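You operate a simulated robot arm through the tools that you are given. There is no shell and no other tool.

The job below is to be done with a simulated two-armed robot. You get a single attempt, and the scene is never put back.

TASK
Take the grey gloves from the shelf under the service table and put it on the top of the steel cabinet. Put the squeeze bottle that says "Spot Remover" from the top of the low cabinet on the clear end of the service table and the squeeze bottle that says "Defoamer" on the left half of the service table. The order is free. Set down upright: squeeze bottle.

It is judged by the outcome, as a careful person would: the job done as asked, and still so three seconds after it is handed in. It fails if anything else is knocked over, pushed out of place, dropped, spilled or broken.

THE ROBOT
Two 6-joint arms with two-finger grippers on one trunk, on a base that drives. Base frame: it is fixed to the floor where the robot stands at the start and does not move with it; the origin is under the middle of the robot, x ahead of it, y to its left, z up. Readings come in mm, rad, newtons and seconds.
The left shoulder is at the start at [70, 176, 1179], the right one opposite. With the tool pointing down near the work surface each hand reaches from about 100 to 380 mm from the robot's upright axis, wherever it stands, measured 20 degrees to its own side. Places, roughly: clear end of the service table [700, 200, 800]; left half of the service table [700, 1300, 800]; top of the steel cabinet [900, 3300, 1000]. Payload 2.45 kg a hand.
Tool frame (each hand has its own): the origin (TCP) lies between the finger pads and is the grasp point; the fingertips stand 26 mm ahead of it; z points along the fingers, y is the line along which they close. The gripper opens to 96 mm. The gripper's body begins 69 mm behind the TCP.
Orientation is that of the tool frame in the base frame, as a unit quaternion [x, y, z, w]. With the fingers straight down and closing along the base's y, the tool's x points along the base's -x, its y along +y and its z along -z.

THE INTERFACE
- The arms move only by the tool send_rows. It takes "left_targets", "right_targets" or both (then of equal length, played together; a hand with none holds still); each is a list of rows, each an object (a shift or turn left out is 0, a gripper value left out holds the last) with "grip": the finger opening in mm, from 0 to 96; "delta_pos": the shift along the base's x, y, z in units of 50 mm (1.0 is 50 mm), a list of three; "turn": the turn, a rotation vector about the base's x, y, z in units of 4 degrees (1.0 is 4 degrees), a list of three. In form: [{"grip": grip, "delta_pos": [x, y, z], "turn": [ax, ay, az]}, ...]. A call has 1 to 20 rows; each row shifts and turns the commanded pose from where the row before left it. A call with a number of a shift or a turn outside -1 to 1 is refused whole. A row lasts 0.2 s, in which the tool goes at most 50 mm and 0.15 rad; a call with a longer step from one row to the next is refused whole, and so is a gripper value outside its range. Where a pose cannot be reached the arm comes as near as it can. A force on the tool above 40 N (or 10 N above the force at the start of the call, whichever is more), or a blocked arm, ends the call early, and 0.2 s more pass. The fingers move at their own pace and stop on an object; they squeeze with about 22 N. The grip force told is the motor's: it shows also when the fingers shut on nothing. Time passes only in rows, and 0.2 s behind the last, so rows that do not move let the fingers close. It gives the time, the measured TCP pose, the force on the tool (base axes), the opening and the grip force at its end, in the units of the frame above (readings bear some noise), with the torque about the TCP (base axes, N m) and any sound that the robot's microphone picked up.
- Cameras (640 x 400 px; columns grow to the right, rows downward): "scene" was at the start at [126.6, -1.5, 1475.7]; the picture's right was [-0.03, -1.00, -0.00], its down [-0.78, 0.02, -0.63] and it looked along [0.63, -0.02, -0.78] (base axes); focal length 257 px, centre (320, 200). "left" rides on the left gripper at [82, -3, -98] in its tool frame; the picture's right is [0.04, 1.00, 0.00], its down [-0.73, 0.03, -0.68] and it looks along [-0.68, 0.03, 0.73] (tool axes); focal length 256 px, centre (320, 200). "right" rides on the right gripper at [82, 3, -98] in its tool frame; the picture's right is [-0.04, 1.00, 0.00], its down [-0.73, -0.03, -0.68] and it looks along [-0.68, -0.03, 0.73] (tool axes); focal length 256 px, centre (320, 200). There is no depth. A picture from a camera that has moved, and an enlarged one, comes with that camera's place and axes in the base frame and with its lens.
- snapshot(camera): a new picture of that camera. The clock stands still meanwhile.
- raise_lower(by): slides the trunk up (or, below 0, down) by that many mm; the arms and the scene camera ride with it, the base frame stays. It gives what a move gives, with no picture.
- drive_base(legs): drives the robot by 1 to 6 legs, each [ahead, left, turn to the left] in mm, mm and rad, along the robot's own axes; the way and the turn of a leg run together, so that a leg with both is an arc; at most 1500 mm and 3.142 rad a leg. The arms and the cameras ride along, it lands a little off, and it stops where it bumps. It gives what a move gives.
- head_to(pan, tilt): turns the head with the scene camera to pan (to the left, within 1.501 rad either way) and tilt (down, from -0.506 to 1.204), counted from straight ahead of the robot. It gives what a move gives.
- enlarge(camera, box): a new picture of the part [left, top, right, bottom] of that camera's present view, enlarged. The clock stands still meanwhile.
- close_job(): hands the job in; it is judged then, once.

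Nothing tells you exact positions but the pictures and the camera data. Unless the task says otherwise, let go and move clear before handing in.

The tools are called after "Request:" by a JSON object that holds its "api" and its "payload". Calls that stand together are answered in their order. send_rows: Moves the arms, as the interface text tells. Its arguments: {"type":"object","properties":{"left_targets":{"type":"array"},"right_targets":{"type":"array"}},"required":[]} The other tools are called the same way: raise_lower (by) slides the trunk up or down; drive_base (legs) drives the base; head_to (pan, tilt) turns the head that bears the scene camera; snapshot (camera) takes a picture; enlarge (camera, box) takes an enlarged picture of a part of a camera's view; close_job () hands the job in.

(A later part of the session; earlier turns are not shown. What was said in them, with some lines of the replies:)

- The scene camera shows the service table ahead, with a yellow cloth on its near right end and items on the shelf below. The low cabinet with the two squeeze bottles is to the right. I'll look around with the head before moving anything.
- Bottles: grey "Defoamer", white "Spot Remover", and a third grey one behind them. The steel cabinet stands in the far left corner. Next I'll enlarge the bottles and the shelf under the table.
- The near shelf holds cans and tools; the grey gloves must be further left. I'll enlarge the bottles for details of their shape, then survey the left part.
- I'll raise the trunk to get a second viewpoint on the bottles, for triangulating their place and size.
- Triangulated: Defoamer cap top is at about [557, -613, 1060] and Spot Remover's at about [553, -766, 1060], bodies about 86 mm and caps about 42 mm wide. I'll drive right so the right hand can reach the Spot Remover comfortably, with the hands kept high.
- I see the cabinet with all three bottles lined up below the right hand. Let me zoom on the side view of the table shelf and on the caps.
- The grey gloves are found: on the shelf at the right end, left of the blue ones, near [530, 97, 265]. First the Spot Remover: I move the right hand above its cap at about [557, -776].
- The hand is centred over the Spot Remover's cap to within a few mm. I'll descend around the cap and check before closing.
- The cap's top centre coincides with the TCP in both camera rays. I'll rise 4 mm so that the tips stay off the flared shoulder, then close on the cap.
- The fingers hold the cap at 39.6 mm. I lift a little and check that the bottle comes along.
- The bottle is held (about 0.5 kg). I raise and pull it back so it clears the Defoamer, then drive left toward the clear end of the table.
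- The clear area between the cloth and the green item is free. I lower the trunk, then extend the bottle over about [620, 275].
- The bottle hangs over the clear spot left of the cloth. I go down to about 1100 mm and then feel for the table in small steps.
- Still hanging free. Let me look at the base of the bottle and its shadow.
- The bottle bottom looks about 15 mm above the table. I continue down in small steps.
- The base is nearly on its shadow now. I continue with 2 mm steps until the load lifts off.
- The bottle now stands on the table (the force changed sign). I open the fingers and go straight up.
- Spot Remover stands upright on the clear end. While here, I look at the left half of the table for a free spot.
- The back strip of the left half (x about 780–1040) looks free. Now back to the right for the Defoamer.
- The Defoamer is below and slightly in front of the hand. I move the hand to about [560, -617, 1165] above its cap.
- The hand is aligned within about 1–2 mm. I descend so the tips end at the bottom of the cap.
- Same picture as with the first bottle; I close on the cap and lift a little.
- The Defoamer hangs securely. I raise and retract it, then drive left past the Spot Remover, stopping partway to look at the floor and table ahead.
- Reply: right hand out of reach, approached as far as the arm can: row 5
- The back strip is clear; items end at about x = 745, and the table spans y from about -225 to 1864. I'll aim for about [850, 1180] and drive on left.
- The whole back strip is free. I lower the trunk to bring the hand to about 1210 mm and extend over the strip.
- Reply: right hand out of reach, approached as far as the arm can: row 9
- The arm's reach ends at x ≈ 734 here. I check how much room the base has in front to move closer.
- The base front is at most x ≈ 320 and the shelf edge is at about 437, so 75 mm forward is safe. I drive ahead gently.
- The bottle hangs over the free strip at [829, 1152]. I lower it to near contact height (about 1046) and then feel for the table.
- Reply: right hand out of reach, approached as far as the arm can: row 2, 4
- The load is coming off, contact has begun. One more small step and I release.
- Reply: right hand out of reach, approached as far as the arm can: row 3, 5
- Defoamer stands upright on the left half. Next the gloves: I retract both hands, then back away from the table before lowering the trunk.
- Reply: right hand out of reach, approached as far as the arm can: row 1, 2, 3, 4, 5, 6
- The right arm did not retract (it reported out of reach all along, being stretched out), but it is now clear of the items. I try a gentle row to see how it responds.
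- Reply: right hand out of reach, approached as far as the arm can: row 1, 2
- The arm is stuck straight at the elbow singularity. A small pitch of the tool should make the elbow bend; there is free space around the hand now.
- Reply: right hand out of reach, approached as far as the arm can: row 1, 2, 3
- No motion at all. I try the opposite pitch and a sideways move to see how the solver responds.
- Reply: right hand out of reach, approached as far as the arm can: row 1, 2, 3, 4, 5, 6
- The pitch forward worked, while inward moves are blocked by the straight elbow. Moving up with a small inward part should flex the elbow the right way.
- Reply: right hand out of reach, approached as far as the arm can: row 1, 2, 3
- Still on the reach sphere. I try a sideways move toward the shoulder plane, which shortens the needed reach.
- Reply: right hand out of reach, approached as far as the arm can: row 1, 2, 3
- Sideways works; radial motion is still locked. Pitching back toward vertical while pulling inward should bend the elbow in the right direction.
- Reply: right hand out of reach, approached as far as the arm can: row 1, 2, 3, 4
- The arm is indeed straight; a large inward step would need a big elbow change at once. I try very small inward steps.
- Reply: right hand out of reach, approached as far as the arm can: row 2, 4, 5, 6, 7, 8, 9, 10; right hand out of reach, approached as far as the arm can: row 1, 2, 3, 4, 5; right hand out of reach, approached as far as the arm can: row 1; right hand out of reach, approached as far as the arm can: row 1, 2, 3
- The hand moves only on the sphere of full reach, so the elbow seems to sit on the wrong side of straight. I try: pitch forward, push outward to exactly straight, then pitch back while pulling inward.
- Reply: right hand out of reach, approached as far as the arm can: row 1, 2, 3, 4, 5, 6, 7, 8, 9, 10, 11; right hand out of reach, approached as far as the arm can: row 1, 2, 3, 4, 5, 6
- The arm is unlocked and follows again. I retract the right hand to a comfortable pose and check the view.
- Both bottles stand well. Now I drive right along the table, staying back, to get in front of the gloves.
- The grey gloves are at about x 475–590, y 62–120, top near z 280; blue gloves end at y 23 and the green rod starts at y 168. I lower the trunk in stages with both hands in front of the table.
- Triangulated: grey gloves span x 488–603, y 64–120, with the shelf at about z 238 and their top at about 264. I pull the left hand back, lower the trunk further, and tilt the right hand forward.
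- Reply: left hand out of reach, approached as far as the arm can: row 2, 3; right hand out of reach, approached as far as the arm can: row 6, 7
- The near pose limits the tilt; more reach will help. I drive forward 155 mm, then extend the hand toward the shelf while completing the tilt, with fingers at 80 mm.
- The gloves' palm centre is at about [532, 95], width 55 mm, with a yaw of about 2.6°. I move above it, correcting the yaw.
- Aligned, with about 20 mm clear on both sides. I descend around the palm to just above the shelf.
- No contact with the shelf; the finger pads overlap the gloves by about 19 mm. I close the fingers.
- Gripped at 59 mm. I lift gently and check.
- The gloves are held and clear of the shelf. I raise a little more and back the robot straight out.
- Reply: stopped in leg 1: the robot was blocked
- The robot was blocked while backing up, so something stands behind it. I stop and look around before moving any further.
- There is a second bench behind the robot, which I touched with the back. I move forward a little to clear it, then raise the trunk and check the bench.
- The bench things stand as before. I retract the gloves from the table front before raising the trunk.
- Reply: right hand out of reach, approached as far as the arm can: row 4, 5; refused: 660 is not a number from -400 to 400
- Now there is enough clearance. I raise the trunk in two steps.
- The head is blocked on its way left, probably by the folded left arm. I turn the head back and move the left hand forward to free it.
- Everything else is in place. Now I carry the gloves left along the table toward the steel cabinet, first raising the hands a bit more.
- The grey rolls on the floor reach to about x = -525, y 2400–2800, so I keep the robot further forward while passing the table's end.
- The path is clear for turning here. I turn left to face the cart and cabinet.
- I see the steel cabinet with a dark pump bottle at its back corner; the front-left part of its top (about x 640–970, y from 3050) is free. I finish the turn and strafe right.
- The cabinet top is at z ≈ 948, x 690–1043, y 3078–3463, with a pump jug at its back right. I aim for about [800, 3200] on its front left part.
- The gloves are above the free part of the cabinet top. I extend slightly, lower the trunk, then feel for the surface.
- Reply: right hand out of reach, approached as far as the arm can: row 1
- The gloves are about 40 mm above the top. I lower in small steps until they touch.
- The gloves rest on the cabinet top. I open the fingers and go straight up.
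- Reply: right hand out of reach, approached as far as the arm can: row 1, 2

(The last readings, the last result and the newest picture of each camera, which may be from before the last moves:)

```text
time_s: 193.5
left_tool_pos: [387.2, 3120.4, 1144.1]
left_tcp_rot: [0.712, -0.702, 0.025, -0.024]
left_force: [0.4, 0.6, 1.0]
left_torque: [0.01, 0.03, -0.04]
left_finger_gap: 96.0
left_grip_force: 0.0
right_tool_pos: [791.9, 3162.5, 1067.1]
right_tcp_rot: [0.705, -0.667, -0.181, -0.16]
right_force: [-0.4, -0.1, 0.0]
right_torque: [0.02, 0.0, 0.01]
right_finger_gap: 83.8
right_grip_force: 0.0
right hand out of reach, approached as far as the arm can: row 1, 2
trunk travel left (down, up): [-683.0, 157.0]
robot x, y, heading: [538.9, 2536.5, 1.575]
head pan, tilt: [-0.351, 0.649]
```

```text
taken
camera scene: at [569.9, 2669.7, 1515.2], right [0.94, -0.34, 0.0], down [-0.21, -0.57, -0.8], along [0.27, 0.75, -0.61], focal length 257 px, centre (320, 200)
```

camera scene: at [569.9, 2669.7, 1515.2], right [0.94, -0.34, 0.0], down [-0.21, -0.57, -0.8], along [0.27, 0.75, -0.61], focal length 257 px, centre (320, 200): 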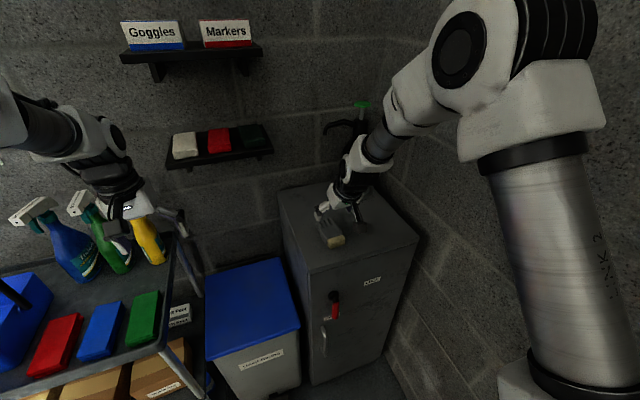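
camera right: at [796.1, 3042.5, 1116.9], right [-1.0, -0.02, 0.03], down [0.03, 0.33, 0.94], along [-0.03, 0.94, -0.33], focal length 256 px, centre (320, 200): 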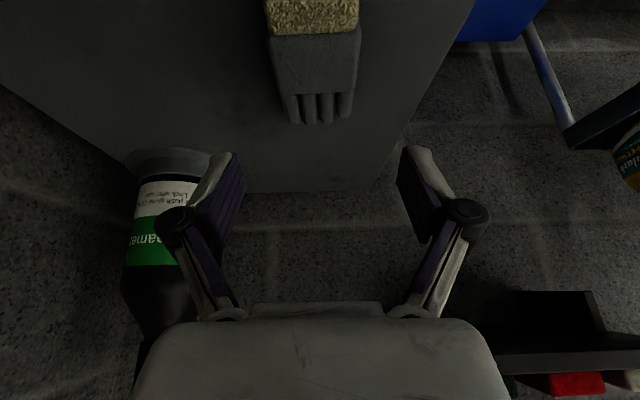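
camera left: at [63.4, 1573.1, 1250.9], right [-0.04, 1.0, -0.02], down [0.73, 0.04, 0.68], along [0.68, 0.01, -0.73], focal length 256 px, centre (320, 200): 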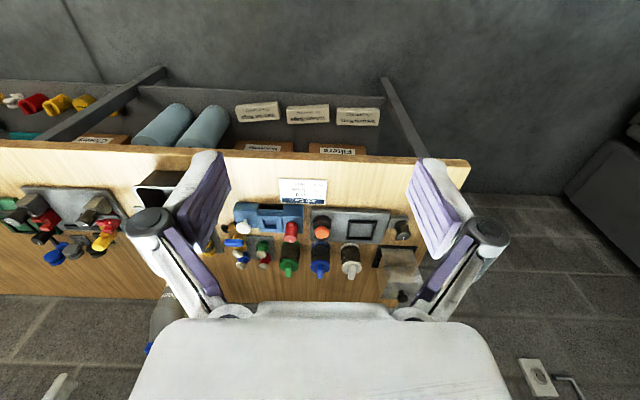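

The gloves lie flat on the cabinet top. I raise the hands and back the robot off 200 mm, to where it stood before, and verify.

Request:
{"api": "raise_lower", "payload": {"by": 120}}

Request:
{"api": "drive_base", "payload": {"legs": [[-200, 0, 0]]}}

Request:
{"api": "snapshot", "payload": {"camera": "scene"}}

Request:
{"api": "enlarge", "payload": {"camera": "scene", "box": [240, 150, 432, 270]}}

```text
time_s: 195.0
left_tool_pos: [386.5, 3120.1, 1264.5]
left_tcp_rot: [0.712, -0.702, 0.024, -0.023]
left_force: [-1.0, -0.1, 0.6]
left_torque: [0.0, -0.01, 0.01]
left_finger_gap: 96.1
left_grip_force: 0.1
right_tool_pos: [792.5, 3162.0, 1187.2]
right_tcp_rot: [0.703, -0.668, -0.182, -0.161]
right_force: [-0.6, -0.3, 1.3]
right_torque: [0.02, 0.02, 0.03]
right_finger_gap: 84.2
right_grip_force: 0.1
trunk travel left (down, up): [-803.0, 37.0]
robot x, y, heading: [540.2, 2536.4, 1.571]
head pan, tilt: [-0.351, 0.649]
```

```text
time_s: 196.6
left_tool_pos: [385.4, 2926.1, 1263.0]
left_tcp_rot: [0.713, -0.701, 0.026, -0.023]
left_force: [0.3, 0.6, 0.2]
left_torque: [0.0, -0.02, -0.03]
left_finger_gap: 95.9
left_grip_force: 0.1
right_tool_pos: [791.1, 2967.5, 1186.6]
right_tcp_rot: [0.705, -0.667, -0.18, -0.159]
right_force: [0.7, -0.2, 0.0]
right_torque: [-0.03, 0.01, 0.01]
right_finger_gap: 84.0
right_grip_force: 0.0
trunk travel left (down, up): [-803.0, 37.0]
robot x, y, heading: [541.5, 2337.6, 1.573]
head pan, tilt: [-0.351, 0.649]
```

```text
taken
camera scene: at [569.5, 2476.0, 1634.9], right [0.94, -0.34, 0.0], down [-0.21, -0.57, -0.79], along [0.27, 0.75, -0.61], focal length 257 px, centre (320, 200)
```

scene: 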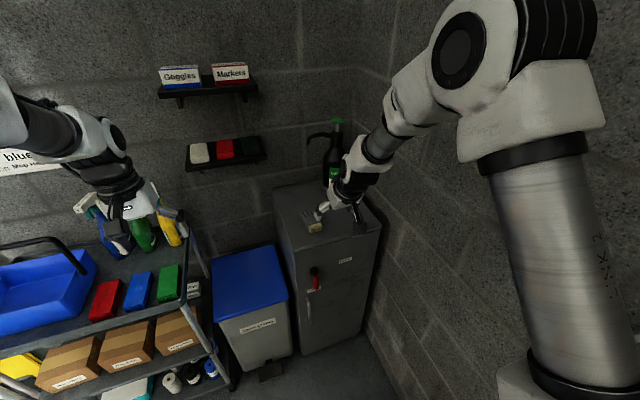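

```text
3.33 times, centred on (336, 210) of scene
camera zoom: at [569.5, 2476.0, 1634.9], right [0.94, -0.34, 0.0], down [-0.21, -0.57, -0.79], along [0.27, 0.75, -0.61], focal length 855 px, centre (267, 167)
```

zoom: 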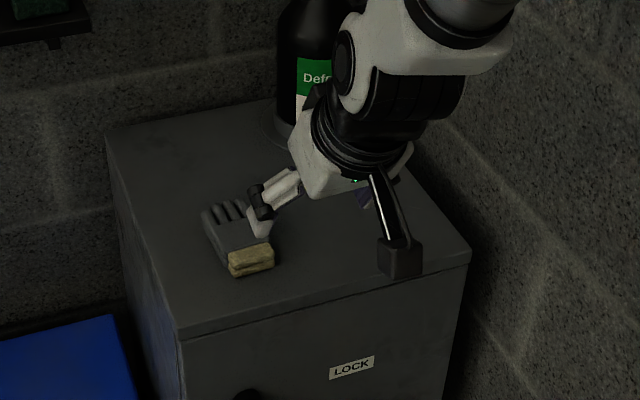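

The gloves rest on the cabinet and the hands are clear. A last look back toward the table before handing in.

Request:
{"api": "head_to", "payload": {"pan": -1.5, "tilt": 0.5}}

Request:
{"api": "snapshot", "payload": {"camera": "scene"}}

```text
time_s: 198.0
left_tool_pos: [384.6, 2922.4, 1265.3]
left_tcp_rot: [0.713, -0.7, 0.025, -0.024]
left_force: [-0.3, -0.2, -0.3]
left_torque: [0.03, 0.0, 0.02]
left_finger_gap: 96.1
left_grip_force: 0.1
right_tool_pos: [791.1, 2964.1, 1188.4]
right_tcp_rot: [0.705, -0.667, -0.182, -0.16]
right_force: [-0.4, -1.5, -0.2]
right_torque: [-0.01, 0.0, -0.01]
right_finger_gap: 83.8
right_grip_force: 0.0
trunk travel left (down, up): [-803.0, 37.0]
robot x, y, heading: [538.0, 2338.7, 1.574]
head pan, tilt: [-1.499, 0.499]
```

```text
taken
camera scene: at [630.5, 2396.3, 1648.8], right [0.07, -1.0, 0.0], down [-0.48, -0.04, -0.88], along [0.88, 0.07, -0.48], focal length 257 px, centre (320, 200)
```

scene: 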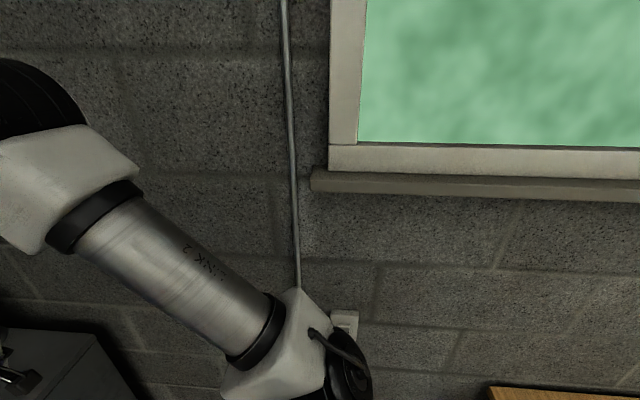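

Both bottles were standing upright in the last views I had of them, and the gloves lie flat on the steel cabinet. The hands are empty and clear, so I hand the job in.

Request:
{"api": "close_job", "payload": {}}

```text
The job is handed in.
```

The gloves and both squeeze bottles are where you asked, and the job is handed in. Along the way the robot's back bumped a second bench, described below.

- **Spot Remover:** it stands upright on the clear end of the service table, at about [618, 276], beside the yellow cloth.
- **Defoamer:** the squeeze bottle from the low cabinet stands upright on the left half of the table, at about [838, 1152], in the free strip near the wall. I left the pump jug marked Defoamer on the steel cabinet alone.
- **Grey gloves:** they lie flat on the top of the steel cabinet, at about [792, 3180].

**The bump:** while backing out with the gloves, the robot was stopped by a bench behind it that I had not seen. Everything on the bench was standing in the pictures taken afterwards. I had no earlier view of it, so I can't say for certain that it didn't shift.

**Not checked at the very end:** after setting the gloves down I could not get a view of the table. The Spot Remover was standing when last seen, after the gloves were off the shelf. The Defoamer was clearly standing after I placed it and only partly in view once more after that.
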